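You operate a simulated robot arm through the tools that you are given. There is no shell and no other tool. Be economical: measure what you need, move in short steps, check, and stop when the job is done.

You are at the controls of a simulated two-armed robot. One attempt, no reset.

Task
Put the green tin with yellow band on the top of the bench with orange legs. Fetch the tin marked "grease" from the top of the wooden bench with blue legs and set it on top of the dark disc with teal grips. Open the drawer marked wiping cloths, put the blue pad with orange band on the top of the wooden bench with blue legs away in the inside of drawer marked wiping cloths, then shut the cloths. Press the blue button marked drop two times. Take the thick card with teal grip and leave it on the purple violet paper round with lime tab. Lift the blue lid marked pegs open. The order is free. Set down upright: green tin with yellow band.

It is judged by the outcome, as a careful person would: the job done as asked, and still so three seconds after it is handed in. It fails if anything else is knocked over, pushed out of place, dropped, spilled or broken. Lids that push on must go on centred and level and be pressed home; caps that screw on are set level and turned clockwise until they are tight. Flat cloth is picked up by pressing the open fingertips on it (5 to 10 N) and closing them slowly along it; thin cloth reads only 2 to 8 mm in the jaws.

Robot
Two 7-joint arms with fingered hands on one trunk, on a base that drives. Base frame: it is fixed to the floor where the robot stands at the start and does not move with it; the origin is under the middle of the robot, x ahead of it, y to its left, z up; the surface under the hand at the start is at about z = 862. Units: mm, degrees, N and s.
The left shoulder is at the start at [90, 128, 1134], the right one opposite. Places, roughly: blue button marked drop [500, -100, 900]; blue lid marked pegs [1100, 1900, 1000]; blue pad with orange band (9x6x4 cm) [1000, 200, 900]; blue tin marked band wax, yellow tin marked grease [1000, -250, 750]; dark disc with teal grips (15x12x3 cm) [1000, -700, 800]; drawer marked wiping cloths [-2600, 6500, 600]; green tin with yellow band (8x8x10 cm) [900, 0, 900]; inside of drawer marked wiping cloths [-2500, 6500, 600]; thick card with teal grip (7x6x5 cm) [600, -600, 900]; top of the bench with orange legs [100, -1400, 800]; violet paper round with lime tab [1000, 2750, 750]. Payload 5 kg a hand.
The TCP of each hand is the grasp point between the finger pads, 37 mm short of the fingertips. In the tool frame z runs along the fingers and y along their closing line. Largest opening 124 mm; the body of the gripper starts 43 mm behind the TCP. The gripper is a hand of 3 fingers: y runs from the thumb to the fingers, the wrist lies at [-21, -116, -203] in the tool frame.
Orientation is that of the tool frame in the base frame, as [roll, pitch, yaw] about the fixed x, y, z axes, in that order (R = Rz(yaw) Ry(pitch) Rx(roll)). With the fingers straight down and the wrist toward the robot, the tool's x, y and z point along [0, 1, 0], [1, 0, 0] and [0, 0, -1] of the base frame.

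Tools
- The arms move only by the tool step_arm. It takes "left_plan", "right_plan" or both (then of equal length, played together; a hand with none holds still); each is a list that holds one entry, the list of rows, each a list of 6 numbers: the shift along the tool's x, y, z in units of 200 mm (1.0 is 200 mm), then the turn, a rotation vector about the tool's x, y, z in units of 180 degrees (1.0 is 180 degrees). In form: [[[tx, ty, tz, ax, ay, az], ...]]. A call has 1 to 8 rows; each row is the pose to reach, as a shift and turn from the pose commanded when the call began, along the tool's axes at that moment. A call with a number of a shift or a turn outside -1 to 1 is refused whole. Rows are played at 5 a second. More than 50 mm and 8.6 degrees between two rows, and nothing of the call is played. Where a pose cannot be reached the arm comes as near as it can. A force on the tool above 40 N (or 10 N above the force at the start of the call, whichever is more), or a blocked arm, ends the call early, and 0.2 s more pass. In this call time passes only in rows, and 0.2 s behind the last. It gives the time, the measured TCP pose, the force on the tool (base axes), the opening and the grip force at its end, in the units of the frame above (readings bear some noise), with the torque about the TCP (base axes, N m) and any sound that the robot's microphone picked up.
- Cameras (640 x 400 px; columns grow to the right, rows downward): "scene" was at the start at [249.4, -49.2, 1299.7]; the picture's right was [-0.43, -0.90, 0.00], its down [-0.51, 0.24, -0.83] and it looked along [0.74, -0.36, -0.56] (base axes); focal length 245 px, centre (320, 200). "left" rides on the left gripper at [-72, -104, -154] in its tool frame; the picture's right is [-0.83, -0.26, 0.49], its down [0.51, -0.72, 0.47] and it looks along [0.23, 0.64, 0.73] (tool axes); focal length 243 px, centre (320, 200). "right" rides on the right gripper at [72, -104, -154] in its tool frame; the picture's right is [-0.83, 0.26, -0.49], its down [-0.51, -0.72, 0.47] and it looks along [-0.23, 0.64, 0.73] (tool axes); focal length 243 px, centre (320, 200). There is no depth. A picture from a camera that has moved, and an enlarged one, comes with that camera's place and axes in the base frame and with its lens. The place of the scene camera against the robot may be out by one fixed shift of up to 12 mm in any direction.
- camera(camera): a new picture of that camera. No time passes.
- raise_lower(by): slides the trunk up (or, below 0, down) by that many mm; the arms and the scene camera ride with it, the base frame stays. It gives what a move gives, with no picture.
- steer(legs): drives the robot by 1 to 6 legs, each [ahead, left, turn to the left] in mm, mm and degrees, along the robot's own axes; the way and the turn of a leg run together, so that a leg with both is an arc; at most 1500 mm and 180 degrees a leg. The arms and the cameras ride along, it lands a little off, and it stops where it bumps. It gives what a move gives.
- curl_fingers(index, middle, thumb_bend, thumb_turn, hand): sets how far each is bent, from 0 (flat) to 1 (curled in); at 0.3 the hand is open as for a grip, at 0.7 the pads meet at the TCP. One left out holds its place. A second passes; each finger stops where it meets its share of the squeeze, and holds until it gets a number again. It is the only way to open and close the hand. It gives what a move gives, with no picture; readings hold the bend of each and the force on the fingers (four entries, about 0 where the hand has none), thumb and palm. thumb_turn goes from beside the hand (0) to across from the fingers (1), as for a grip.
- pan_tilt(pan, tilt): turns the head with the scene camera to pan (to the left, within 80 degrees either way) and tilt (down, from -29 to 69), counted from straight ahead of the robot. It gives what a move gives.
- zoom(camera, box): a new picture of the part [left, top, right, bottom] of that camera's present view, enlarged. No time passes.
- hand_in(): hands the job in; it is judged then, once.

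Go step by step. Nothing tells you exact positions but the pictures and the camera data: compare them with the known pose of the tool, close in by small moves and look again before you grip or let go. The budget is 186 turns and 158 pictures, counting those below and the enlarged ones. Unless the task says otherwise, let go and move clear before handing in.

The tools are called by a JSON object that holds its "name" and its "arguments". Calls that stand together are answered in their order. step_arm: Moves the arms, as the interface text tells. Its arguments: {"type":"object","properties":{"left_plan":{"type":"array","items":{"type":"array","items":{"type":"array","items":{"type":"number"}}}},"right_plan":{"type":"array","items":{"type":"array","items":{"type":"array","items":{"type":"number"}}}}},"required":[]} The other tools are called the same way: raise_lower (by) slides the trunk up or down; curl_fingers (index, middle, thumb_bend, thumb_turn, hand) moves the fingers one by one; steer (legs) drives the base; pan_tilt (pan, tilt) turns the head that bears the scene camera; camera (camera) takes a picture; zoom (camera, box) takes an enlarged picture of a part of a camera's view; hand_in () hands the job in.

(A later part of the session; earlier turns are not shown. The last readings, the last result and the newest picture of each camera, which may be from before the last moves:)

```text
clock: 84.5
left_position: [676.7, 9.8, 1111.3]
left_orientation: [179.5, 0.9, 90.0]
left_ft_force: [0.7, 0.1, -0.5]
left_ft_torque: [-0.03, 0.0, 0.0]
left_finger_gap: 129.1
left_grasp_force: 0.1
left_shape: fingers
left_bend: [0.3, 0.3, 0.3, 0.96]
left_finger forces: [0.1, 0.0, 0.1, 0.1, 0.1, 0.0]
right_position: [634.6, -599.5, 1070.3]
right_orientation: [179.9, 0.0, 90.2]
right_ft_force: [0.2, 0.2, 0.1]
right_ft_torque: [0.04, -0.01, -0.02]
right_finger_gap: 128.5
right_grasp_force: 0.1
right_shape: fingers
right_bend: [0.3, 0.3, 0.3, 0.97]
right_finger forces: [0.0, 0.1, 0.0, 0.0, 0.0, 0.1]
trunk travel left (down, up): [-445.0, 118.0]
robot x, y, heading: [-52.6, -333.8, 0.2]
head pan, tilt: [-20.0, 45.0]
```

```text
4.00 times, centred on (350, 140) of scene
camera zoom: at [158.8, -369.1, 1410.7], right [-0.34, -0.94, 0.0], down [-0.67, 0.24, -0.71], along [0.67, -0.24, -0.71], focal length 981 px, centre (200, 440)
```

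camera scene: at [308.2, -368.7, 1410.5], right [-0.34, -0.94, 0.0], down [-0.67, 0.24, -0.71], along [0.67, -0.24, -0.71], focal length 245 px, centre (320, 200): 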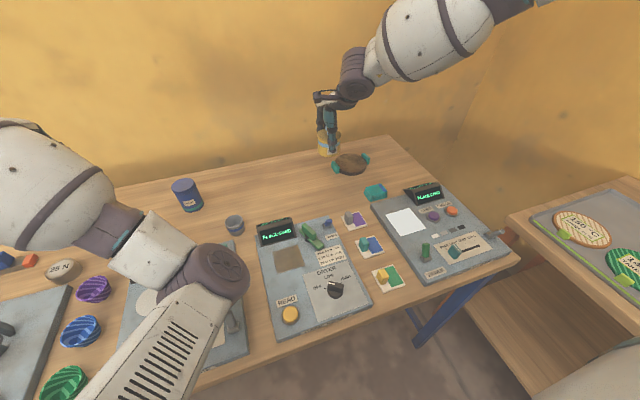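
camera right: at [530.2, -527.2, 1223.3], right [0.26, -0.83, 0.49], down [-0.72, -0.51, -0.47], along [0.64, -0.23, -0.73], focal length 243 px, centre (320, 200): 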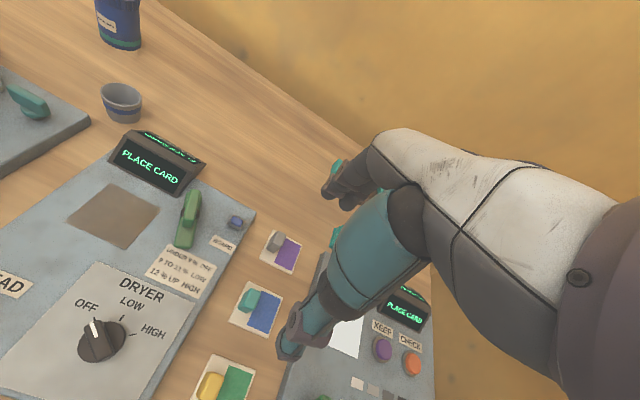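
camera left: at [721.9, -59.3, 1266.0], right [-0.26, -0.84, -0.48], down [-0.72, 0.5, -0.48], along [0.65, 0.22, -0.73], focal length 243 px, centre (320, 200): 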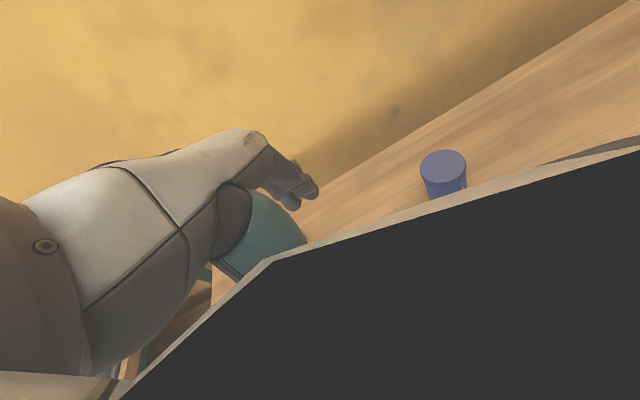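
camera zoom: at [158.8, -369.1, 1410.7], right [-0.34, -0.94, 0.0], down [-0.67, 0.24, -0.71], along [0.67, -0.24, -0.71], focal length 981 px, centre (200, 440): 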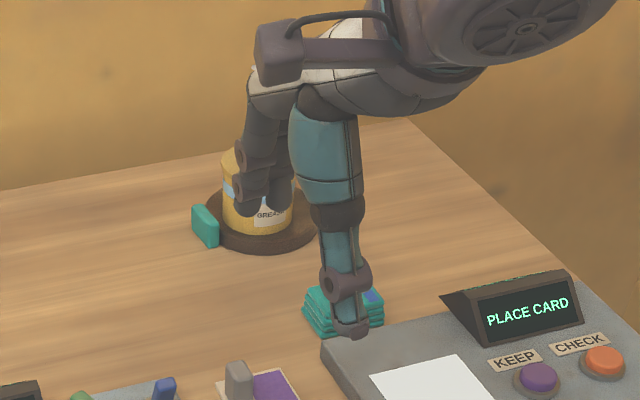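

The teal grip is at about [613, -586]. I narrow the opening so the fingers miss the neighbouring cards, and move down above it.

{"name": "curl_fingers", "arguments": {"hand": "right", "index": 0.47, "middle": 0.47, "thumb_bend": 0.47}}

{"name": "step_arm", "arguments": {"right_plan": [[[0.07, -0.11, 0.1, 0, 0, 0], [0.07, -0.11, 0.3, 0, 0, 0], [0.07, -0.11, 0.5, 0, 0, 0], [0.07, -0.11, 0.6, 0, 0, 0]]]}}

{"name": "camera", "arguments": {"camera": "right"}}

{"name": "pan_tilt", "arguments": {"pan": -20, "tilt": 58}}

{"name": "zoom", "arguments": {"camera": "scene", "box": [260, 60, 420, 160]}}

```text
clock: 85.5
left_position: [677.7, 9.3, 1111.7]
left_orientation: [179.5, 0.8, 90.0]
left_ft_force: [0.7, 0.1, 0.5]
left_ft_torque: [-0.01, 0.0, 0.0]
left_finger_gap: 129.1
left_grasp_force: 0.1
left_shape: fingers
left_bend: [0.3, 0.3, 0.3, 0.96]
left_finger forces: [0.0, 0.0, 0.0, 0.0, 0.0, 0.0]
right_position: [633.5, -601.7, 1069.7]
right_orientation: [180.0, 0.0, 90.2]
right_ft_force: [0.0, -0.9, 0.1]
right_ft_torque: [0.02, 0.01, 0.04]
right_finger_gap: 77.9
right_grasp_force: 0.0
right_shape: fingers
right_bend: [0.47, 0.47, 0.47, 0.97]
right_finger forces: [0.0, 0.0, 0.1, 0.0, 0.0, 0.1]
trunk travel left (down, up): [-445.0, 118.0]
robot x, y, heading: [-51.1, -331.8, 0.5]
head pan, tilt: [-20.0, 45.0]
```

```text
clock: 86.5
left_position: [678.0, 10.6, 1111.0]
left_orientation: [179.4, 0.8, 89.9]
left_ft_force: [-0.9, -0.4, 0.9]
left_ft_torque: [0.04, 0.03, -0.01]
left_finger_gap: 128.8
left_grasp_force: 0.1
left_shape: fingers
left_bend: [0.3, 0.3, 0.3, 0.96]
left_finger forces: [0.0, 0.0, 0.1, 0.1, 0.0, 0.0]
right_position: [613.7, -585.8, 952.2]
right_orientation: [179.9, 0.1, 90.2]
right_ft_force: [0.1, -0.1, 0.1]
right_ft_torque: [-0.05, 0.01, 0.0]
right_finger_gap: 77.5
right_grasp_force: 0.0
right_shape: fingers
right_bend: [0.47, 0.47, 0.47, 0.97]
right_finger forces: [0.0, 0.1, 0.0, 0.1, 0.1, 0.1]
trunk travel left (down, up): [-445.0, 118.0]
robot x, y, heading: [-55.7, -331.8, 0.1]
head pan, tilt: [-20.0, 45.0]
```

```text
79 pictures are left
camera right: at [509.6, -513.5, 1103.8], right [0.27, -0.83, 0.49], down [-0.72, -0.51, -0.47], along [0.64, -0.23, -0.73], focal length 243 px, centre (320, 200)
```

right: 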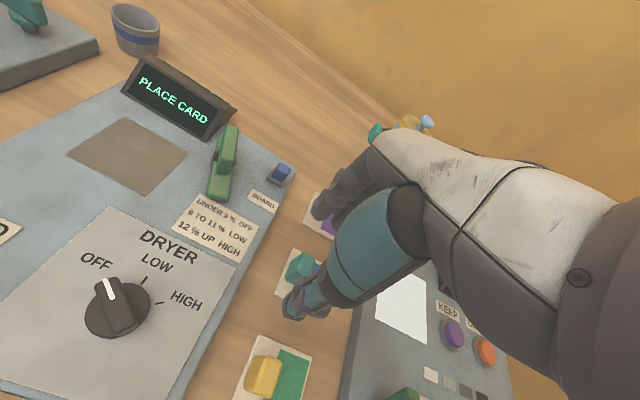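

```text
clock: 87.2
left_position: [677.1, 10.5, 1112.5]
left_orientation: [179.5, 0.9, 89.8]
left_ft_force: [-0.6, -0.3, 0.2]
left_ft_torque: [-0.03, 0.04, -0.03]
left_finger_gap: 129.1
left_grasp_force: 0.1
left_shape: fingers
left_bend: [0.3, 0.3, 0.3, 0.96]
left_finger forces: [0.1, 0.0, 0.0, 0.0, 0.0, 0.0]
right_position: [613.9, -587.3, 950.6]
right_orientation: [-179.9, 0.0, 90.3]
right_ft_force: [0.9, 0.1, 1.1]
right_ft_torque: [-0.01, -0.03, 0.03]
right_finger_gap: 77.2
right_grasp_force: 0.1
right_shape: fingers
right_bend: [0.47, 0.47, 0.47, 0.97]
right_finger forces: [0.0, 0.0, 0.0, 0.0, 0.0, 0.0]
trunk travel left (down, up): [-445.0, 118.0]
robot x, y, heading: [-52.6, -331.8, 0.5]
head pan, tilt: [-20.0, 58.0]
```

```text
4.00 times, centred on (340, 110) of scene
camera zoom: at [147.7, -365.3, 1393.6], right [-0.34, -0.94, 0.0], down [-0.8, 0.29, -0.53], along [0.5, -0.18, -0.85], focal length 981 px, centre (240, 560)
```

zoom: 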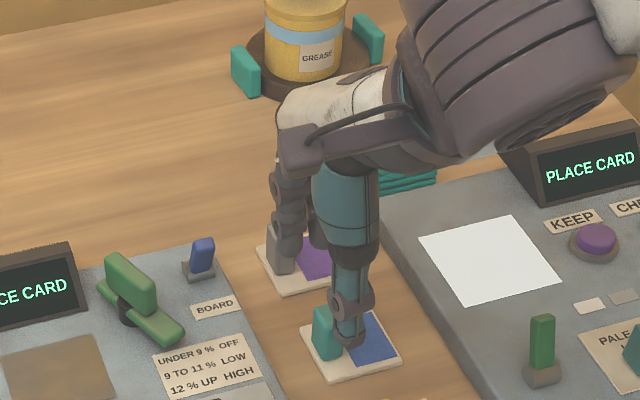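

The thumb sits a little right of the grip, so I shift 9 mm left and 5 mm back, then descend to the grip.

{"name": "step_arm", "arguments": {"right_plan": [[[0.045, -0.025, 0.05, 0, 0, 0], [0.045, -0.025, 0.12, 0, 0, 0], [0.045, -0.025, 0.17, 0, 0, 0], [0.045, -0.025, 0.21, 0, 0, 0]]]}}

{"name": "zoom", "arguments": {"camera": "scene", "box": [270, 80, 390, 160]}}

{"name": "zoom", "arguments": {"camera": "right", "box": [230, 180, 390, 280]}}

```text
clock: 88.2
left_position: [678.6, 10.5, 1110.8]
left_orientation: [179.6, 0.9, 89.9]
left_ft_force: [-0.6, -0.6, 0.5]
left_ft_torque: [-0.01, 0.01, -0.04]
left_finger_gap: 128.8
left_grasp_force: 0.1
left_shape: fingers
left_bend: [0.3, 0.3, 0.3, 0.96]
left_finger forces: [0.1, 0.0, 0.0, 0.1, 0.0, 0.0]
right_position: [609.9, -577.5, 909.2]
right_orientation: [180.0, 0.1, 90.3]
right_ft_force: [0.6, -0.6, -0.6]
right_ft_torque: [0.02, 0.02, 0.03]
right_finger_gap: 77.4
right_grasp_force: 0.0
right_shape: fingers
right_bend: [0.47, 0.47, 0.47, 0.97]
right_finger forces: [0.1, 0.0, 0.1, 0.0, 0.1, 0.0]
trunk travel left (down, up): [-445.0, 118.0]
robot x, y, heading: [-55.2, -337.3, 0.1]
head pan, tilt: [-20.0, 58.0]
```

```text
5.00 times, centred on (330, 120) of scene
camera zoom: at [148.0, -365.3, 1393.4], right [-0.34, -0.94, 0.0], down [-0.8, 0.29, -0.53], along [0.5, -0.18, -0.85], focal length 1226 px, centre (270, 600)
```

zoom: 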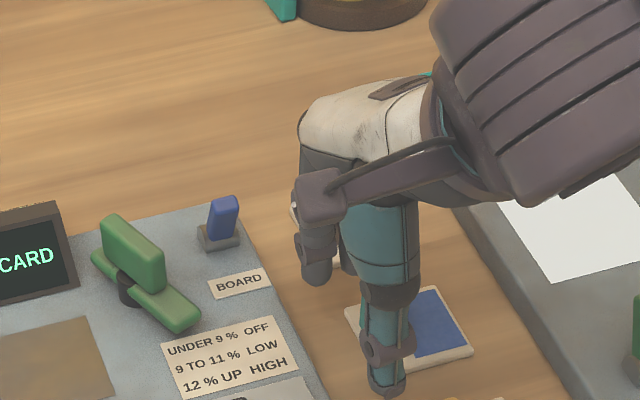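

```text
4.00 times, centred on (310, 230) of right
camera zoom: at [505.0, -503.9, 1061.8], right [0.27, -0.83, 0.49], down [-0.72, -0.51, -0.47], along [0.64, -0.23, -0.73], focal length 970 px, centre (360, 80)
```

zoom: 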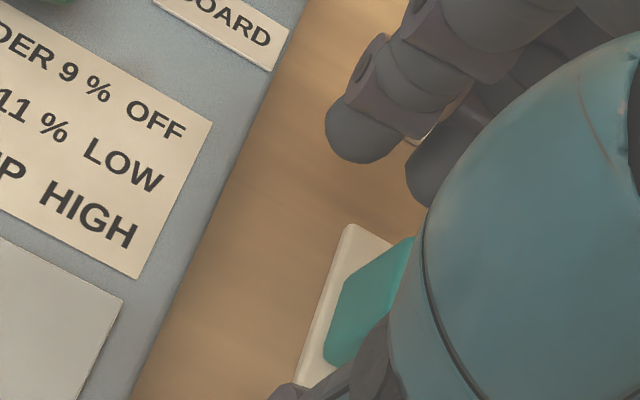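

Fingers behind, thumb in front of the grip. I close slowly.

{"name": "curl_fingers", "arguments": {"hand": "right", "index": 0.58, "middle": 0.58, "thumb_bend": 0.58}}

{"name": "curl_fingers", "arguments": {"hand": "right", "index": 0.7, "middle": 0.7, "thumb_bend": 0.7}}

{"name": "zoom", "arguments": {"camera": "scene", "box": [270, 80, 390, 160]}}

{"name": "zoom", "arguments": {"camera": "right", "box": [230, 180, 390, 280]}}

```text
clock: 89.2
left_position: [677.8, 10.5, 1111.7]
left_orientation: [179.6, 1.0, 89.8]
left_ft_force: [0.5, 0.6, -0.6]
left_ft_torque: [0.0, 0.0, -0.01]
left_finger_gap: 128.9
left_grasp_force: 0.1
left_shape: fingers
left_bend: [0.3, 0.3, 0.3, 0.96]
left_finger forces: [0.1, 0.0, 0.0, 0.0, 0.1, 0.1]
right_position: [609.2, -576.1, 908.6]
right_orientation: [-180.0, -0.1, 90.3]
right_ft_force: [0.6, 0.0, 0.1]
right_ft_torque: [0.02, -0.01, -0.02]
right_finger_gap: 46.6
right_grasp_force: 0.0
right_shape: fingers
right_bend: [0.57, 0.57, 0.57, 0.97]
right_finger forces: [0.0, 0.0, 0.0, 0.0, 0.0, 0.0]
trunk travel left (down, up): [-445.0, 118.0]
robot x, y, heading: [-54.0, -331.4, 0.3]
head pan, tilt: [-20.0, 58.0]
```

```text
clock: 90.2
left_position: [678.2, 10.5, 1110.9]
left_orientation: [179.4, 0.9, 89.9]
left_ft_force: [-0.1, -0.1, -0.3]
left_ft_torque: [-0.02, -0.01, -0.04]
left_finger_gap: 129.2
left_grasp_force: 0.1
left_shape: fingers
left_bend: [0.3, 0.3, 0.3, 0.96]
left_finger forces: [0.1, 0.1, 0.0, 0.0, 0.0, 0.0]
right_position: [609.2, -576.5, 909.1]
right_orientation: [180.0, -0.1, 90.3]
right_ft_force: [0.6, 0.1, -0.4]
right_ft_torque: [0.02, 0.02, 0.0]
right_finger_gap: 7.4
right_grasp_force: 0.1
right_shape: fingers
right_bend: [0.7, 0.7, 0.7, 0.97]
right_finger forces: [0.0, 0.1, 0.1, 0.0, 0.0, 0.0]
trunk travel left (down, up): [-445.0, 118.0]
robot x, y, heading: [-53.7, -331.0, 0.2]
head pan, tilt: [-20.0, 58.0]
```

```text
5.00 times, centred on (330, 120) of scene
camera zoom: at [147.6, -365.3, 1393.5], right [-0.34, -0.94, 0.0], down [-0.8, 0.29, -0.53], along [0.5, -0.18, -0.85], focal length 1226 px, centre (270, 600)
```

zoom: 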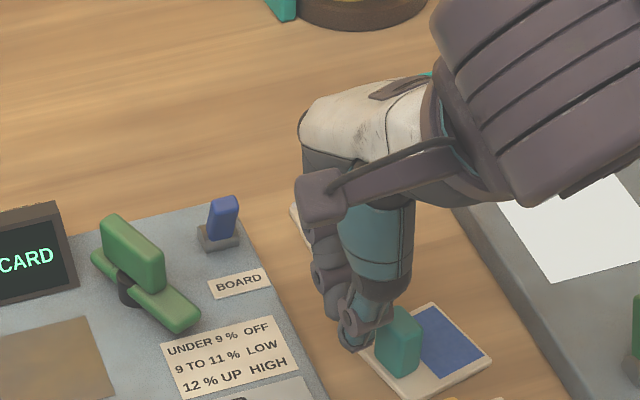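

```text
4.00 times, centred on (310, 230) of right
camera zoom: at [504.7, -504.0, 1061.9], right [0.27, -0.83, 0.49], down [-0.72, -0.51, -0.47], along [0.64, -0.23, -0.73], focal length 970 px, centre (360, 80)
```

zoom: 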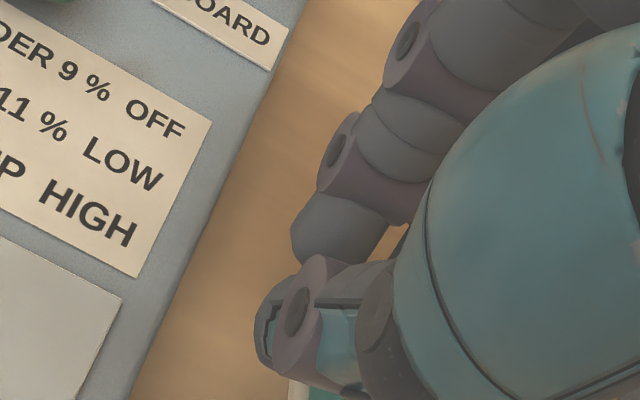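

Missed: the grip now lies to the right of and nearer than the fingers; the card got nudged. I lift, open, and look again.

{"name": "step_arm", "arguments": {"right_plan": [[[0, 0.05, -0.1, 0, 0, 0], [0, 0.05, -0.3, 0, 0, 0], [0, 0.2, -0.45, 0, 0, 0], [0, 0.4, -0.5, 0, 0, 0]]]}}

{"name": "curl_fingers", "arguments": {"hand": "right", "index": 0.47, "middle": 0.47, "thumb_bend": 0.47}}

{"name": "zoom", "arguments": {"camera": "scene", "box": [270, 80, 430, 200]}}

{"name": "camera", "arguments": {"camera": "right"}}

```text
clock: 91.2
left_position: [680.0, 12.4, 1109.4]
left_orientation: [179.7, 1.0, 89.9]
left_ft_force: [0.9, -0.2, -0.6]
left_ft_torque: [-0.06, 0.02, 0.03]
left_finger_gap: 128.8
left_grasp_force: 0.0
left_shape: fingers
left_bend: [0.3, 0.3, 0.3, 0.96]
left_finger forces: [0.0, 0.0, 0.0, 0.0, 0.1, 0.0]
right_position: [689.6, -576.1, 1008.6]
right_orientation: [-179.9, 0.1, 90.2]
right_ft_force: [1.2, -0.7, -0.4]
right_ft_torque: [-0.02, 0.04, 0.0]
right_finger_gap: 7.1
right_grasp_force: 0.2
right_shape: fingers
right_bend: [0.7, 0.7, 0.7, 0.97]
right_finger forces: [0.1, 0.0, 0.1, 0.0, 0.0, 0.0]
trunk travel left (down, up): [-445.0, 118.0]
robot x, y, heading: [-55.5, -330.0, 0.2]
head pan, tilt: [-20.0, 58.0]
```

```text
clock: 92.2
left_position: [677.8, 10.2, 1110.7]
left_orientation: [179.6, 0.9, 89.9]
left_ft_force: [-0.5, 1.4, -0.3]
left_ft_torque: [0.01, 0.01, 0.01]
left_finger_gap: 129.2
left_grasp_force: 0.1
left_shape: fingers
left_bend: [0.3, 0.3, 0.3, 0.96]
left_finger forces: [0.1, 0.0, 0.1, 0.1, 0.0, 0.0]
right_position: [688.6, -578.1, 1009.6]
right_orientation: [-179.9, 0.0, 90.2]
right_ft_force: [-0.1, -0.3, 0.6]
right_ft_torque: [-0.01, 0.03, 0.02]
right_finger_gap: 76.4
right_grasp_force: 0.1
right_shape: fingers
right_bend: [0.47, 0.47, 0.47, 0.97]
right_finger forces: [0.0, 0.1, 0.1, 0.1, 0.1, 0.0]
trunk travel left (down, up): [-445.0, 118.0]
robot x, y, heading: [-52.4, -333.3, 0.3]
head pan, tilt: [-20.0, 58.0]
```

```text
3.33 times, centred on (350, 140) of scene
camera zoom: at [147.6, -365.3, 1393.5], right [-0.34, -0.94, 0.0], down [-0.8, 0.29, -0.53], along [0.5, -0.18, -0.85], focal length 818 px, centre (220, 400)
```

zoom: 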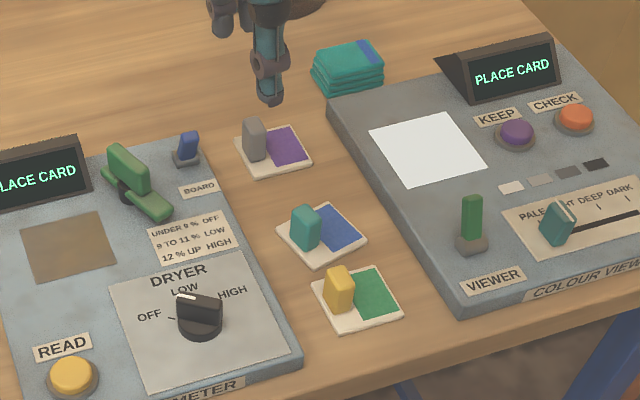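

```text
72 pictures are left
camera right: at [583.9, -505.0, 1162.4], right [0.27, -0.83, 0.49], down [-0.72, -0.51, -0.47], along [0.64, -0.23, -0.73], focal length 243 px, centre (320, 200)
```

right: 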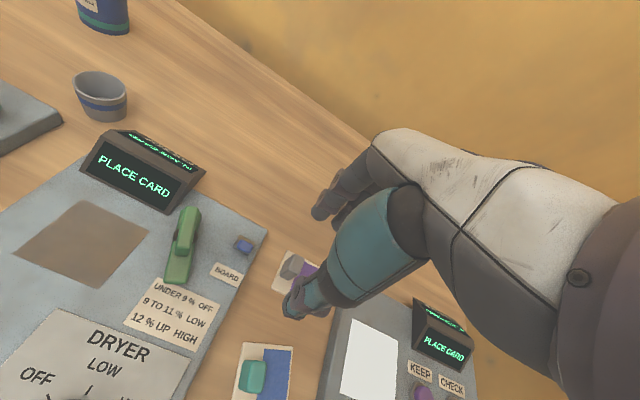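

The teal grip is now at about [593, -587]; the closed fingers meet right on the tool axis, so I aim the axis at the grip with a narrower opening.

{"name": "curl_fingers", "arguments": {"hand": "right", "index": 0.53, "middle": 0.53, "thumb_bend": 0.53}}

{"name": "step_arm", "arguments": {"right_plan": [[[-0.02, -0.2, 0, 0, 0, 0], [-0.05, -0.4, 0, 0, 0, 0], [-0.05, -0.48, 0.1, 0, 0, 0], [-0.05, -0.48, 0.22, 0, 0, 0], [-0.05, -0.48, 0.28, 0, 0, 0]]]}}

{"name": "zoom", "arguments": {"camera": "scene", "box": [280, 90, 400, 170]}}

{"name": "zoom", "arguments": {"camera": "right", "box": [220, 190, 380, 310]}}

```text
clock: 93.2
left_position: [677.9, 10.5, 1111.7]
left_orientation: [179.5, 0.9, 89.9]
left_ft_force: [1.0, -0.9, 0.3]
left_ft_torque: [-0.01, 0.0, 0.01]
left_finger_gap: 128.9
left_grasp_force: 0.1
left_shape: fingers
left_bend: [0.3, 0.3, 0.3, 0.96]
left_finger forces: [0.0, 0.0, 0.0, 0.0, 0.1, 0.0]
right_position: [687.8, -577.1, 1010.2]
right_orientation: [-180.0, 0.0, 90.3]
right_ft_force: [-0.4, -0.2, 0.2]
right_ft_torque: [0.03, 0.0, 0.02]
right_finger_gap: 59.2
right_grasp_force: 0.2
right_shape: fingers
right_bend: [0.53, 0.53, 0.53, 0.97]
right_finger forces: [0.0, 0.0, 0.0, 0.1, 0.1, 0.0]
trunk travel left (down, up): [-445.0, 118.0]
robot x, y, heading: [-55.9, -331.9, 0.4]
head pan, tilt: [-20.0, 58.0]
```

```text
clock: 94.5
left_position: [676.5, 10.8, 1111.0]
left_orientation: [179.4, 0.9, 90.0]
left_ft_force: [-0.2, -0.9, 0.6]
left_ft_torque: [0.01, -0.02, -0.01]
left_finger_gap: 129.0
left_grasp_force: 0.0
left_shape: fingers
left_bend: [0.3, 0.3, 0.3, 0.96]
left_finger forces: [0.1, 0.0, 0.0, 0.0, 0.1, 0.0]
right_position: [592.5, -587.4, 954.1]
right_orientation: [-180.0, -0.1, 90.2]
right_ft_force: [0.6, -0.5, -0.3]
right_ft_torque: [0.0, 0.0, 0.01]
right_finger_gap: 58.9
right_grasp_force: 0.0
right_shape: fingers
right_bend: [0.53, 0.53, 0.53, 0.97]
right_finger forces: [0.0, 0.0, 0.0, 0.0, 0.0, 0.0]
trunk travel left (down, up): [-445.0, 118.0]
robot x, y, heading: [-58.8, -335.2, 0.2]
head pan, tilt: [-20.0, 58.0]
```

```text
5.00 times, centred on (340, 130) of scene
camera zoom: at [147.2, -365.6, 1393.6], right [-0.34, -0.94, 0.0], down [-0.8, 0.29, -0.53], along [0.5, -0.18, -0.85], focal length 1226 px, centre (220, 550)
```

zoom: 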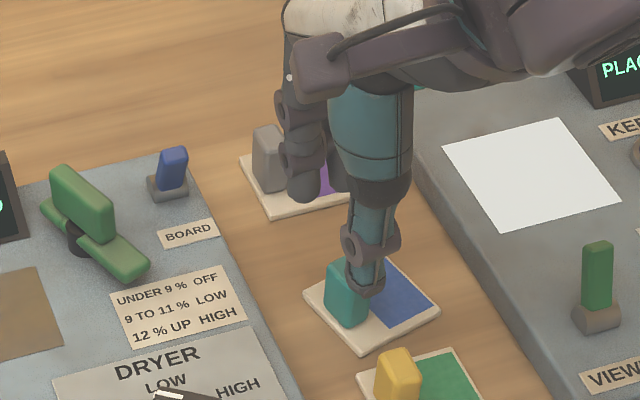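

```text
3.33 times, centred on (300, 250) of right
camera zoom: at [488.1, -514.8, 1106.5], right [0.27, -0.83, 0.49], down [-0.72, -0.51, -0.47], along [0.64, -0.23, -0.73], focal length 809 px, centre (387, 33)
```

zoom: 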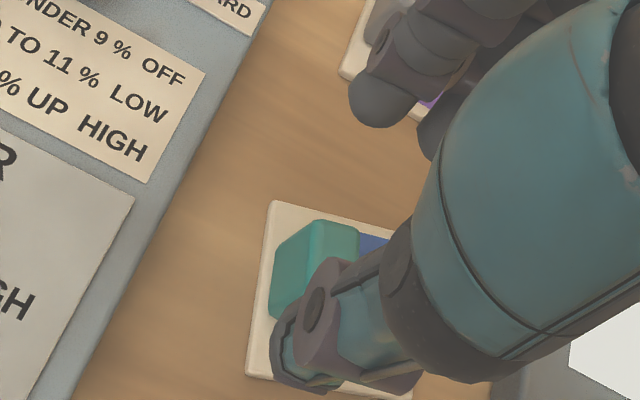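

The thumb would come close to the yellow card's grip, so I shift 10 mm forward (thumb between the two grips) before descending.

{"name": "step_arm", "arguments": {"right_plan": [[[0.015, 0.05, 0.05, 0, 0, 0], [0.015, 0.05, 0.12, 0, 0, 0], [0.015, 0.05, 0.18, 0, 0, 0], [0.015, 0.05, 0.23, 0, 0, 0]]]}}

{"name": "zoom", "arguments": {"camera": "scene", "box": [280, 90, 400, 170]}}

{"name": "zoom", "arguments": {"camera": "right", "box": [220, 190, 380, 310]}}

```text
clock: 95.5
left_position: [677.8, 11.2, 1111.4]
left_orientation: [179.7, 0.9, 89.9]
left_ft_force: [0.4, -0.5, -0.1]
left_ft_torque: [0.0, 0.01, 0.01]
left_finger_gap: 129.2
left_grasp_force: 0.1
left_shape: fingers
left_bend: [0.3, 0.3, 0.3, 0.96]
left_finger forces: [0.0, 0.0, 0.0, 0.0, 0.0, 0.0]
right_position: [603.0, -583.4, 908.0]
right_orientation: [180.0, 0.0, 90.3]
right_ft_force: [-0.2, -0.6, -0.3]
right_ft_torque: [-0.01, 0.01, 0.02]
right_finger_gap: 58.4
right_grasp_force: 0.1
right_shape: fingers
right_bend: [0.53, 0.53, 0.53, 0.97]
right_finger forces: [0.1, 0.1, 0.0, 0.0, 0.0, 0.0]
trunk travel left (down, up): [-445.0, 118.0]
robot x, y, heading: [-51.6, -333.7, 0.3]
head pan, tilt: [-20.0, 58.0]
```

```text
5.00 times, centred on (340, 130) of scene
camera zoom: at [148.4, -365.3, 1393.4], right [-0.34, -0.94, 0.0], down [-0.8, 0.29, -0.53], along [0.5, -0.18, -0.85], focal length 1226 px, centre (220, 550)
```

zoom: 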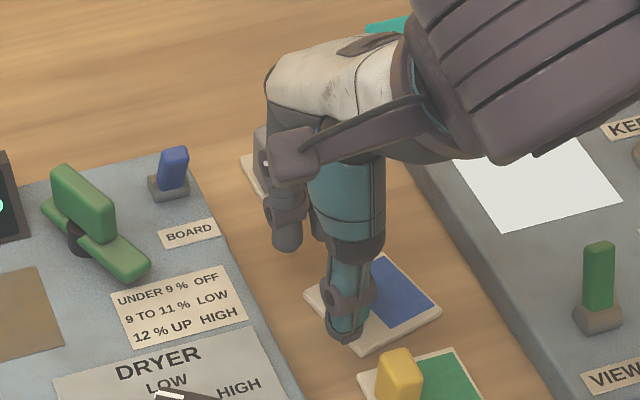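

```text
3.33 times, centred on (300, 250) of right
camera zoom: at [498.6, -510.7, 1060.9], right [0.27, -0.83, 0.49], down [-0.72, -0.51, -0.47], along [0.64, -0.23, -0.73], focal length 809 px, centre (387, 33)
```

zoom: 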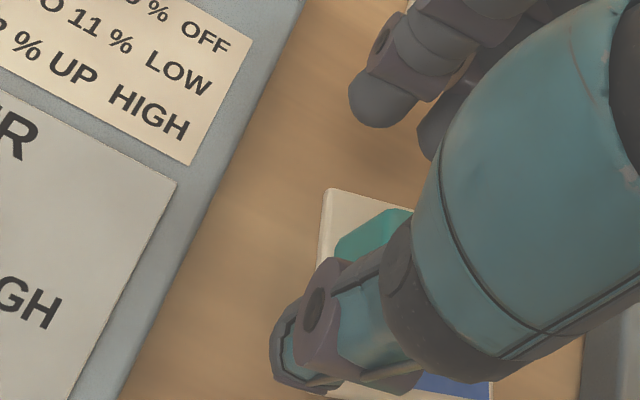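

The closing point lies about 12 mm left of the grip, so I shift right by 12 mm and then close.

{"name": "step_arm", "arguments": {"right_plan": [[[-0.03, 0, 0, 0, 0, 0], [-0.06, 0, 0.0, 0, 0, 0]]]}}

{"name": "curl_fingers", "arguments": {"hand": "right", "index": 0.62, "middle": 0.62, "thumb_bend": 0.6}}

{"name": "curl_fingers", "arguments": {"hand": "right", "index": 0.7, "middle": 0.7, "thumb_bend": 0.67}}

```text
clock: 96.0
left_position: [678.2, 9.9, 1112.8]
left_orientation: [179.4, 1.0, 89.9]
left_ft_force: [-0.5, 0.0, 0.3]
left_ft_torque: [0.01, -0.01, -0.02]
left_finger_gap: 128.5
left_grasp_force: 0.0
left_shape: fingers
left_bend: [0.3, 0.3, 0.3, 0.96]
left_finger forces: [0.0, 0.0, 0.1, 0.0, 0.0, 0.0]
right_position: [602.4, -596.0, 907.4]
right_orientation: [-180.0, 0.0, 90.3]
right_ft_force: [-0.3, 0.3, -0.6]
right_ft_torque: [0.0, -0.02, -0.03]
right_finger_gap: 58.9
right_grasp_force: 0.0
right_shape: fingers
right_bend: [0.53, 0.53, 0.53, 0.97]
right_finger forces: [0.0, 0.0, 0.1, 0.0, 0.0, 0.0]
trunk travel left (down, up): [-445.0, 118.0]
robot x, y, heading: [-52.5, -333.3, 0.4]
head pan, tilt: [-20.0, 58.0]
```

```text
clock: 97.0
left_position: [677.9, 10.7, 1111.6]
left_orientation: [179.6, 0.9, 89.9]
left_ft_force: [0.0, 1.3, -0.1]
left_ft_torque: [-0.03, 0.01, -0.03]
left_finger_gap: 129.1
left_grasp_force: 0.0
left_shape: fingers
left_bend: [0.3, 0.3, 0.3, 0.96]
left_finger forces: [0.1, 0.0, 0.0, 0.0, 0.0, 0.0]
right_position: [602.8, -595.5, 907.8]
right_orientation: [179.9, 0.0, 90.3]
right_ft_force: [0.2, 0.3, 1.1]
right_ft_torque: [-0.03, 0.0, -0.01]
right_finger_gap: 34.4
right_grasp_force: 0.0
right_shape: fingers
right_bend: [0.62, 0.62, 0.6, 0.97]
right_finger forces: [0.0, 0.0, 0.1, 0.1, 0.0, 0.0]
trunk travel left (down, up): [-445.0, 118.0]
robot x, y, heading: [-54.2, -332.6, 0.1]
head pan, tilt: [-20.0, 58.0]
```

```text
clock: 98.0
left_position: [677.8, 9.4, 1112.0]
left_orientation: [179.6, 1.0, 89.9]
left_ft_force: [0.1, 0.0, 0.2]
left_ft_torque: [0.02, 0.0, -0.01]
left_finger_gap: 129.1
left_grasp_force: 0.0
left_shape: fingers
left_bend: [0.3, 0.3, 0.3, 0.96]
left_finger forces: [0.1, 0.1, 0.1, 0.0, 0.1, 0.0]
right_position: [603.9, -596.7, 907.0]
right_orientation: [179.9, 0.0, 90.4]
right_ft_force: [0.1, 0.1, 0.0]
right_ft_torque: [0.01, -0.04, 0.03]
right_finger_gap: 27.1
right_grasp_force: 6.0
right_shape: fingers
right_bend: [0.64, 0.7, 0.63, 0.97]
right_finger forces: [5.6, 0.0, 0.0, 0.0, 5.7, 0.0]
trunk travel left (down, up): [-445.0, 118.0]
robot x, y, heading: [-52.4, -328.9, 0.4]
head pan, tilt: [-20.0, 58.0]
```

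The index and thumb now hold the grip (gap 27 mm). I firm up and lift.

{"name": "curl_fingers", "arguments": {"hand": "right", "index": 0.75, "thumb_bend": 0.73}}

{"name": "step_arm", "arguments": {"right_plan": [[[0, 0, -0.05, 0, 0, 0], [0, 0, -0.15, 0, 0, 0], [0, 0, -0.3, 0, 0, 0], [0, 0, -0.5, 0, 0, 0]]]}}

{"name": "zoom", "arguments": {"camera": "scene", "box": [260, 70, 420, 170]}}

{"name": "camera", "arguments": {"camera": "right"}}

```text
clock: 99.0
left_position: [677.4, 10.4, 1111.6]
left_orientation: [179.6, 1.0, 89.9]
left_ft_force: [0.4, 0.4, -0.2]
left_ft_torque: [-0.01, -0.01, 0.02]
left_finger_gap: 128.9
left_grasp_force: 0.0
left_shape: fingers
left_bend: [0.3, 0.3, 0.3, 0.96]
left_finger forces: [0.0, 0.0, 0.1, 0.0, 0.0, 0.0]
right_position: [603.8, -595.8, 907.9]
right_orientation: [180.0, 0.2, 90.3]
right_ft_force: [-0.1, -0.1, 0.3]
right_ft_torque: [-0.01, -0.02, -0.03]
right_finger_gap: 25.5
right_grasp_force: 13.8
right_shape: fingers
right_bend: [0.61, 0.7, 0.65, 0.97]
right_finger forces: [13.3, 0.1, 0.1, 0.1, 13.3, 0.0]
trunk travel left (down, up): [-445.0, 118.0]
robot x, y, heading: [-54.0, -334.1, 0.1]
head pan, tilt: [-20.0, 58.0]
```

```text
clock: 100.0
left_position: [676.0, 11.0, 1111.8]
left_orientation: [179.4, 0.9, 90.0]
left_ft_force: [-0.4, 0.3, -0.3]
left_ft_torque: [-0.05, -0.02, -0.03]
left_finger_gap: 129.0
left_grasp_force: 0.1
left_shape: fingers
left_bend: [0.3, 0.3, 0.3, 0.96]
left_finger forces: [0.1, 0.1, 0.0, 0.0, 0.1, 0.1]
right_position: [601.4, -596.3, 1010.3]
right_orientation: [179.9, 0.1, 90.2]
right_ft_force: [-0.1, -0.2, -0.4]
right_ft_torque: [-0.03, -0.04, 0.0]
right_finger_gap: 25.6
right_grasp_force: 13.0
right_shape: fingers
right_bend: [0.61, 0.7, 0.65, 0.97]
right_finger forces: [13.3, 0.1, 0.0, 0.0, 13.3, 0.0]
trunk travel left (down, up): [-445.0, 118.0]
robot x, y, heading: [-52.8, -330.6, 0.5]
head pan, tilt: [-20.0, 58.0]
```

```text
4.00 times, centred on (340, 120) of scene
camera zoom: at [145.5, -364.3, 1393.9], right [-0.34, -0.94, 0.0], down [-0.8, 0.29, -0.53], along [0.5, -0.18, -0.85], focal length 981 px, centre (240, 520)
```

zoom: 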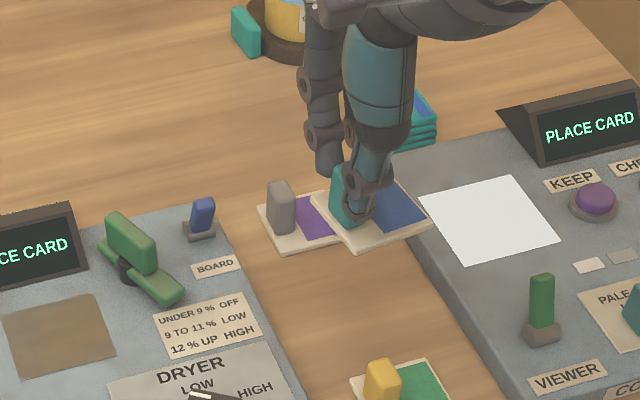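

```text
66 pictures are left
camera right: at [496.1, -522.8, 1163.0], right [0.27, -0.83, 0.49], down [-0.72, -0.51, -0.47], along [0.64, -0.23, -0.73], focal length 243 px, centre (320, 200)
```

right: 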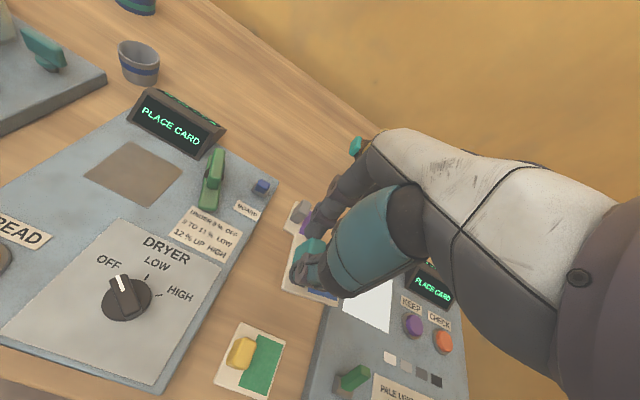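

The card is held level. I raise it, then drive left to reach the blue pad with the left hand.

{"name": "step_arm", "arguments": {"right_plan": [[[0, 0, -0.2, 0, 0, 0], [0, 0, -0.4, 0, 0, 0], [0, 0, -0.55, 0, 0, 0]]]}}

{"name": "steer", "arguments": {"legs": [[0, 271, 0], [138, 0, 0]]}}

{"name": "pan_tilt", "arguments": {"pan": 15, "tilt": 45}}

{"name": "camera", "arguments": {"camera": "scene"}}

{"name": "camera", "arguments": {"camera": "left"}}

```text
clock: 100.8
left_position: [676.4, 9.6, 1111.0]
left_orientation: [179.5, 0.9, 89.8]
left_ft_force: [0.0, -0.2, -0.4]
left_ft_torque: [0.02, 0.0, 0.01]
left_finger_gap: 129.1
left_grasp_force: 0.0
left_shape: fingers
left_bend: [0.3, 0.3, 0.3, 0.96]
left_finger forces: [0.0, 0.0, 0.0, 0.0, 0.1, 0.1]
right_position: [602.9, -596.6, 1117.7]
right_orientation: [-180.0, 0.1, 90.2]
right_ft_force: [1.0, 0.3, 0.0]
right_ft_torque: [-0.01, -0.01, 0.01]
right_finger_gap: 26.1
right_grasp_force: 13.0
right_shape: fingers
right_bend: [0.71, 0.7, 0.65, 0.97]
right_finger forces: [13.2, 0.2, 0.0, 0.0, 13.2, 0.0]
trunk travel left (down, up): [-445.0, 118.0]
robot x, y, heading: [-49.5, -335.0, 0.5]
head pan, tilt: [-20.0, 58.0]
```

```text
clock: 104.8
left_position: [808.2, 294.3, 1112.7]
left_orientation: [179.3, 0.9, 90.3]
left_ft_force: [-0.9, 0.0, 0.8]
left_ft_torque: [-0.01, -0.04, 0.01]
left_finger_gap: 128.9
left_grasp_force: 0.0
left_shape: fingers
left_bend: [0.3, 0.3, 0.3, 0.96]
left_finger forces: [0.1, 0.0, 0.0, 0.0, 0.0, 0.0]
right_position: [737.5, -312.6, 1120.4]
right_orientation: [179.7, 0.0, 90.7]
right_ft_force: [-0.4, 0.2, 0.0]
right_ft_torque: [-0.01, -0.04, -0.02]
right_finger_gap: 25.7
right_grasp_force: 13.1
right_shape: fingers
right_bend: [0.71, 0.7, 0.65, 0.97]
right_finger forces: [13.1, 0.1, 0.0, 0.0, 13.2, 0.1]
trunk travel left (down, up): [-445.0, 118.0]
robot x, y, heading: [86.4, -54.8, 0.6]
head pan, tilt: [-20.0, 58.0]
```

```text
clock: 105.8
left_position: [811.8, 294.5, 1111.8]
left_orientation: [179.4, 1.0, 90.3]
left_ft_force: [-0.1, -1.0, 0.6]
left_ft_torque: [0.02, 0.02, 0.02]
left_finger_gap: 128.7
left_grasp_force: 0.1
left_shape: fingers
left_bend: [0.3, 0.3, 0.3, 0.96]
left_finger forces: [0.0, 0.0, 0.1, 0.0, 0.1, 0.0]
right_position: [738.9, -314.6, 1117.3]
right_orientation: [179.9, 0.1, 90.6]
right_ft_force: [0.0, -0.2, -0.2]
right_ft_torque: [0.03, -0.03, -0.02]
right_finger_gap: 25.9
right_grasp_force: 13.5
right_shape: fingers
right_bend: [0.71, 0.7, 0.65, 0.97]
right_finger forces: [13.2, 0.0, 0.0, 0.0, 13.2, 0.0]
trunk travel left (down, up): [-445.0, 118.0]
robot x, y, heading: [85.0, -53.7, 0.5]
head pan, tilt: [15.0, 45.0]
```

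```text
65 pictures are left
camera scene: at [296.4, -39.3, 1410.7], right [0.27, -0.96, 0.0], down [-0.68, -0.19, -0.71], along [0.68, 0.19, -0.71], focal length 245 px, centre (320, 200)
```

scene: 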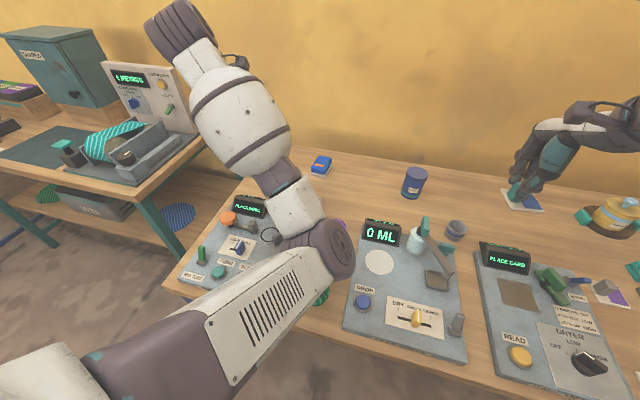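

```text
64 pictures are left
camera left: at [706.7, 223.9, 1266.4], right [-0.25, -0.84, -0.48], down [-0.72, 0.5, -0.49], along [0.65, 0.22, -0.73], focal length 243 px, centre (320, 200)
```

left: 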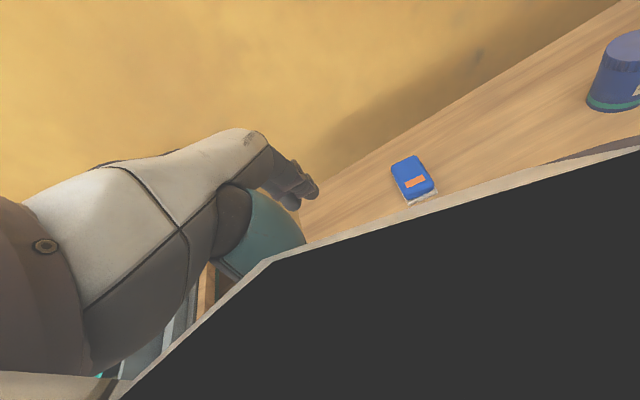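

The blue pad is at about [968, 155], 9 cm along x. I bring the left hand above it.

{"name": "step_arm", "arguments": {"left_plan": [[[-0.13, 0.14, 0, 0, 0, 0], [-0.26, 0.28, 0, 0, 0, 0], [-0.39, 0.42, 0.05, 0, 0, 0], [-0.52, 0.56, 0.15, 0, 0, 0], [-0.63, 0.7, 0.25, 0, 0, 0], [-0.69, 0.78, 0.4, 0, 0, 0]]]}}

{"name": "camera", "arguments": {"camera": "left"}}

{"name": "zoom", "arguments": {"camera": "scene", "box": [200, 80, 440, 280]}}

```text
clock: 107.2
left_position: [971.4, 157.1, 1036.0]
left_orientation: [179.5, 0.9, 90.2]
left_ft_force: [0.2, -0.5, 0.8]
left_ft_torque: [-0.03, 0.03, 0.0]
left_finger_gap: 128.7
left_grasp_force: 0.0
left_shape: fingers
left_bend: [0.3, 0.3, 0.3, 0.96]
left_finger forces: [0.0, 0.0, 0.0, 0.2, 0.1, 0.0]
right_position: [740.1, -312.6, 1117.2]
right_orientation: [-179.9, 0.0, 90.7]
right_ft_force: [0.7, 0.2, 0.0]
right_ft_torque: [-0.02, 0.02, -0.01]
right_finger_gap: 25.5
right_grasp_force: 12.8
right_shape: fingers
right_bend: [0.71, 0.7, 0.65, 0.97]
right_finger forces: [13.1, 0.0, 0.1, 0.0, 13.3, 0.1]
trunk travel left (down, up): [-445.0, 118.0]
robot x, y, heading: [84.4, -52.6, 0.4]
head pan, tilt: [15.0, 45.0]
```

```text
63 pictures are left
camera left: at [865.8, 85.9, 1190.2], right [-0.25, -0.84, -0.48], down [-0.72, 0.5, -0.49], along [0.65, 0.22, -0.73], focal length 243 px, centre (320, 200)
```

left: 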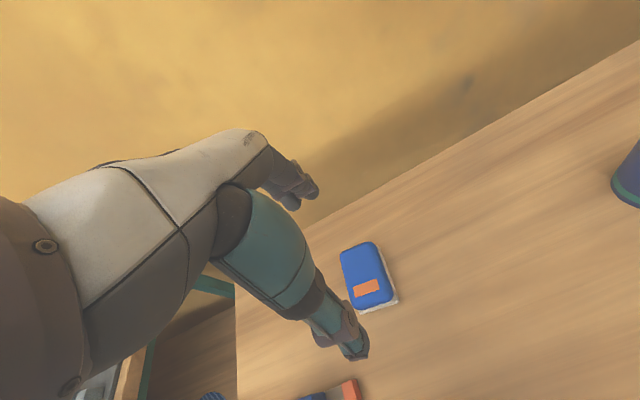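

```text
2.00 times, centred on (320, 180) of scene
camera zoom: at [297.5, -38.7, 1410.5], right [0.27, -0.96, 0.0], down [-0.68, -0.19, -0.71], along [0.68, 0.19, -0.71], focal length 490 px, centre (320, 240)
```

zoom: 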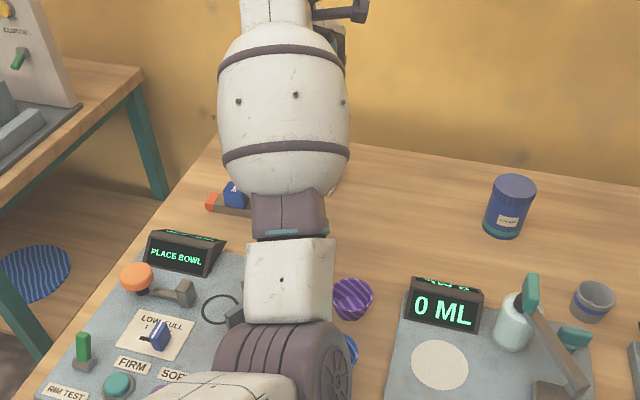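

The pad is centred at about [978, 150]. I raise the trunk 100 mm for elbow clearance and then lower the hand to just above the pad.

{"name": "raise_lower", "arguments": {"by": 100}}

{"name": "step_arm", "arguments": {"left_plan": [[[-0.01, 0.03, 0.2, 0, 0, 0], [-0.01, 0.03, 0.4, 0, 0, 0], [-0.01, 0.03, 0.6, 0, 0, 0], [-0.01, 0.03, 0.8, 0, 0, 0]]]}}

{"name": "camera", "arguments": {"camera": "left"}}

{"name": "camera", "arguments": {"camera": "scene"}}

```text
clock: 108.5
left_position: [969.2, 156.3, 1130.9]
left_orientation: [179.9, 0.9, 90.3]
left_ft_force: [0.1, 0.1, -1.2]
left_ft_torque: [-0.02, -0.03, -0.02]
left_finger_gap: 128.9
left_grasp_force: 0.0
left_shape: fingers
left_bend: [0.3, 0.3, 0.3, 0.96]
left_finger forces: [0.0, 0.0, 0.1, 0.0, 0.0, 0.1]
right_position: [740.1, -311.6, 1214.1]
right_orientation: [-179.9, 0.0, 90.6]
right_ft_force: [1.1, 0.1, -1.5]
right_ft_torque: [0.0, 0.04, -0.01]
right_finger_gap: 25.7
right_grasp_force: 13.2
right_shape: fingers
right_bend: [0.71, 0.7, 0.65, 0.97]
right_finger forces: [13.2, 0.1, 0.0, 0.0, 13.3, 0.0]
trunk travel left (down, up): [-545.0, 18.0]
robot x, y, heading: [80.7, -51.4, 0.5]
head pan, tilt: [15.0, 45.0]
```

```text
clock: 109.5
left_position: [975.5, 153.6, 976.0]
left_orientation: [179.4, 0.9, 90.3]
left_ft_force: [-0.5, 0.0, -0.2]
left_ft_torque: [-0.01, 0.01, 0.02]
left_finger_gap: 129.0
left_grasp_force: 0.1
left_shape: fingers
left_bend: [0.3, 0.3, 0.3, 0.96]
left_finger forces: [0.0, 0.0, 0.0, 0.0, 0.1, 0.0]
right_position: [741.5, -312.8, 1216.9]
right_orientation: [180.0, 0.1, 90.6]
right_ft_force: [0.5, 1.2, -1.1]
right_ft_torque: [-0.05, 0.02, -0.02]
right_finger_gap: 25.8
right_grasp_force: 13.3
right_shape: fingers
right_bend: [0.71, 0.7, 0.65, 0.97]
right_finger forces: [13.2, 0.0, 0.0, 0.0, 13.1, 0.0]
trunk travel left (down, up): [-545.0, 18.0]
robot x, y, heading: [85.7, -52.2, 0.7]
head pan, tilt: [15.0, 45.0]
```

```text
61 pictures are left
camera left: at [871.3, 82.2, 1130.9], right [-0.25, -0.84, -0.48], down [-0.72, 0.5, -0.48], along [0.65, 0.22, -0.73], focal length 243 px, centre (320, 200)
```

left: 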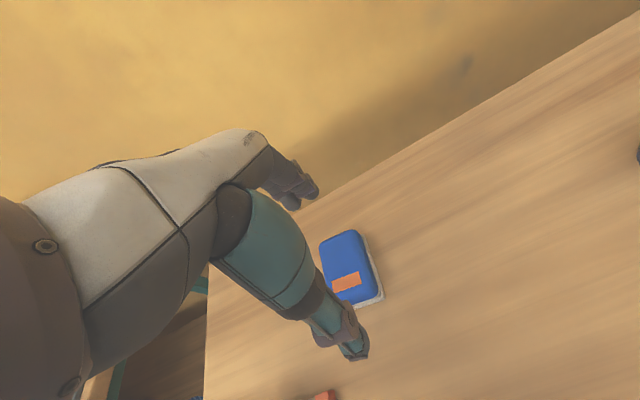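

```text
60 pictures are left
camera scene: at [219.2, -39.5, 1533.8], right [0.27, -0.96, 0.0], down [-0.68, -0.19, -0.71], along [0.68, 0.19, -0.71], focal length 245 px, centre (320, 200)
```

scene: 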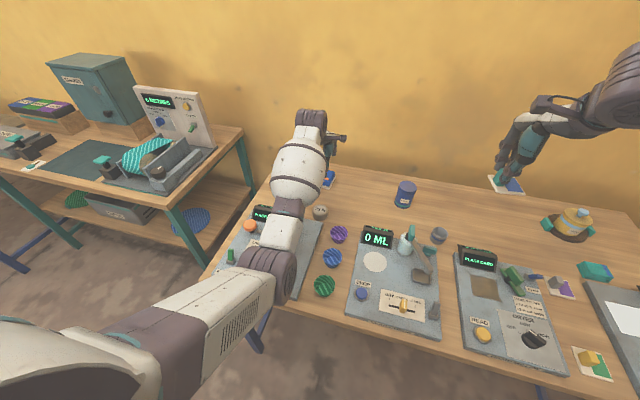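

The pad is aligned along x beneath the hand. I descend to z ~903 and close gently.

{"name": "step_arm", "arguments": {"left_plan": [[[-0.01, 0.02, 0.12, 0, 0, 0], [-0.01, 0.02, 0.24, 0, 0, 0], [-0.01, 0.02, 0.31, 0, 0, 0], [-0.01, 0.02, 0.345, 0, 0, 0], [-0.01, 0.02, 0.36, 0, 0, 0]]]}}

{"name": "camera", "arguments": {"camera": "left"}}

```text
clock: 110.8
left_position: [979.6, 150.9, 904.9]
left_orientation: [179.4, 0.8, 90.3]
left_ft_force: [-0.2, 0.5, -0.1]
left_ft_torque: [0.02, 0.0, 0.03]
left_finger_gap: 129.0
left_grasp_force: 0.1
left_shape: fingers
left_bend: [0.3, 0.3, 0.3, 0.96]
left_finger forces: [0.0, 0.0, 0.1, 0.0, 0.1, 0.1]
right_position: [739.6, -312.7, 1217.7]
right_orientation: [-180.0, 0.0, 90.6]
right_ft_force: [0.5, 0.3, -0.7]
right_ft_torque: [-0.02, 0.0, 0.01]
right_finger_gap: 25.7
right_grasp_force: 13.0
right_shape: fingers
right_bend: [0.71, 0.7, 0.65, 0.97]
right_finger forces: [13.1, 0.2, 0.0, 0.1, 13.2, 0.0]
trunk travel left (down, up): [-545.0, 18.0]
robot x, y, heading: [83.0, -48.1, 0.5]
head pan, tilt: [15.0, 45.0]
```

```text
59 pictures are left
camera left: at [875.3, 78.7, 1058.6], right [-0.25, -0.84, -0.48], down [-0.72, 0.5, -0.49], along [0.65, 0.22, -0.73], focal length 243 px, centre (320, 200)
```

left: 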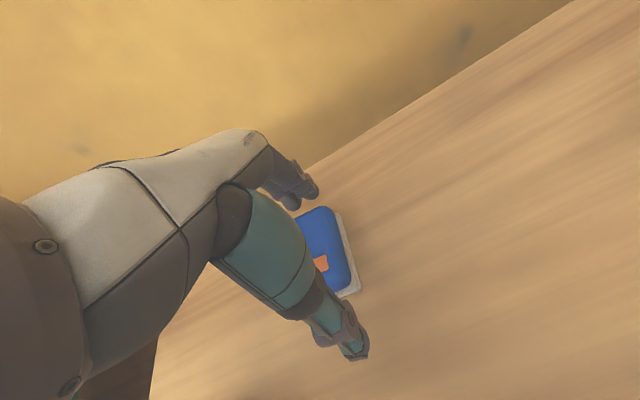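

Well placed. I close the left hand on the pad.

{"name": "curl_fingers", "arguments": {"hand": "left", "index": 0.48, "middle": 0.48, "thumb_bend": 0.48}}

{"name": "curl_fingers", "arguments": {"hand": "left", "index": 0.54, "middle": 0.54, "thumb_bend": 0.54}}

```text
clock: 111.8
left_position: [980.3, 150.0, 903.8]
left_orientation: [179.5, 0.9, 90.4]
left_ft_force: [0.5, 0.6, 0.5]
left_ft_torque: [0.0, -0.08, 0.0]
left_finger_gap: 85.2
left_grasp_force: 6.1
left_shape: fingers
left_bend: [0.45, 0.45, 0.44, 0.97]
left_finger forces: [2.6, 3.7, 0.0, 0.1, 5.9, 0.1]
right_position: [739.5, -311.5, 1218.9]
right_orientation: [179.9, 0.0, 90.7]
right_ft_force: [-0.8, 0.1, -0.3]
right_ft_torque: [0.0, -0.01, 0.02]
right_finger_gap: 25.7
right_grasp_force: 13.5
right_shape: fingers
right_bend: [0.71, 0.7, 0.65, 0.97]
right_finger forces: [13.2, 0.1, 0.1, 0.1, 13.3, 0.0]
trunk travel left (down, up): [-545.0, 18.0]
robot x, y, heading: [84.4, -53.0, 0.5]
head pan, tilt: [15.0, 45.0]
```

```text
clock: 112.8
left_position: [979.0, 149.0, 904.6]
left_orientation: [179.5, 0.9, 90.3]
left_ft_force: [0.7, -0.3, 2.9]
left_ft_torque: [0.07, -0.22, -0.03]
left_finger_gap: 83.6
left_grasp_force: 14.9
left_shape: fingers
left_bend: [0.47, 0.48, 0.45, 0.97]
left_finger forces: [7.2, 8.7, 0.1, 0.0, 14.1, 0.0]
right_position: [738.9, -312.8, 1218.3]
right_orientation: [-179.9, 0.0, 90.6]
right_ft_force: [-0.4, 0.4, 0.0]
right_ft_torque: [0.02, -0.01, 0.0]
right_finger_gap: 25.8
right_grasp_force: 13.0
right_shape: fingers
right_bend: [0.71, 0.7, 0.65, 0.97]
right_finger forces: [13.2, 0.1, 0.0, 0.0, 13.2, 0.1]
trunk travel left (down, up): [-545.0, 18.0]
robot x, y, heading: [82.6, -51.7, 1.0]
head pan, tilt: [15.0, 45.0]
```

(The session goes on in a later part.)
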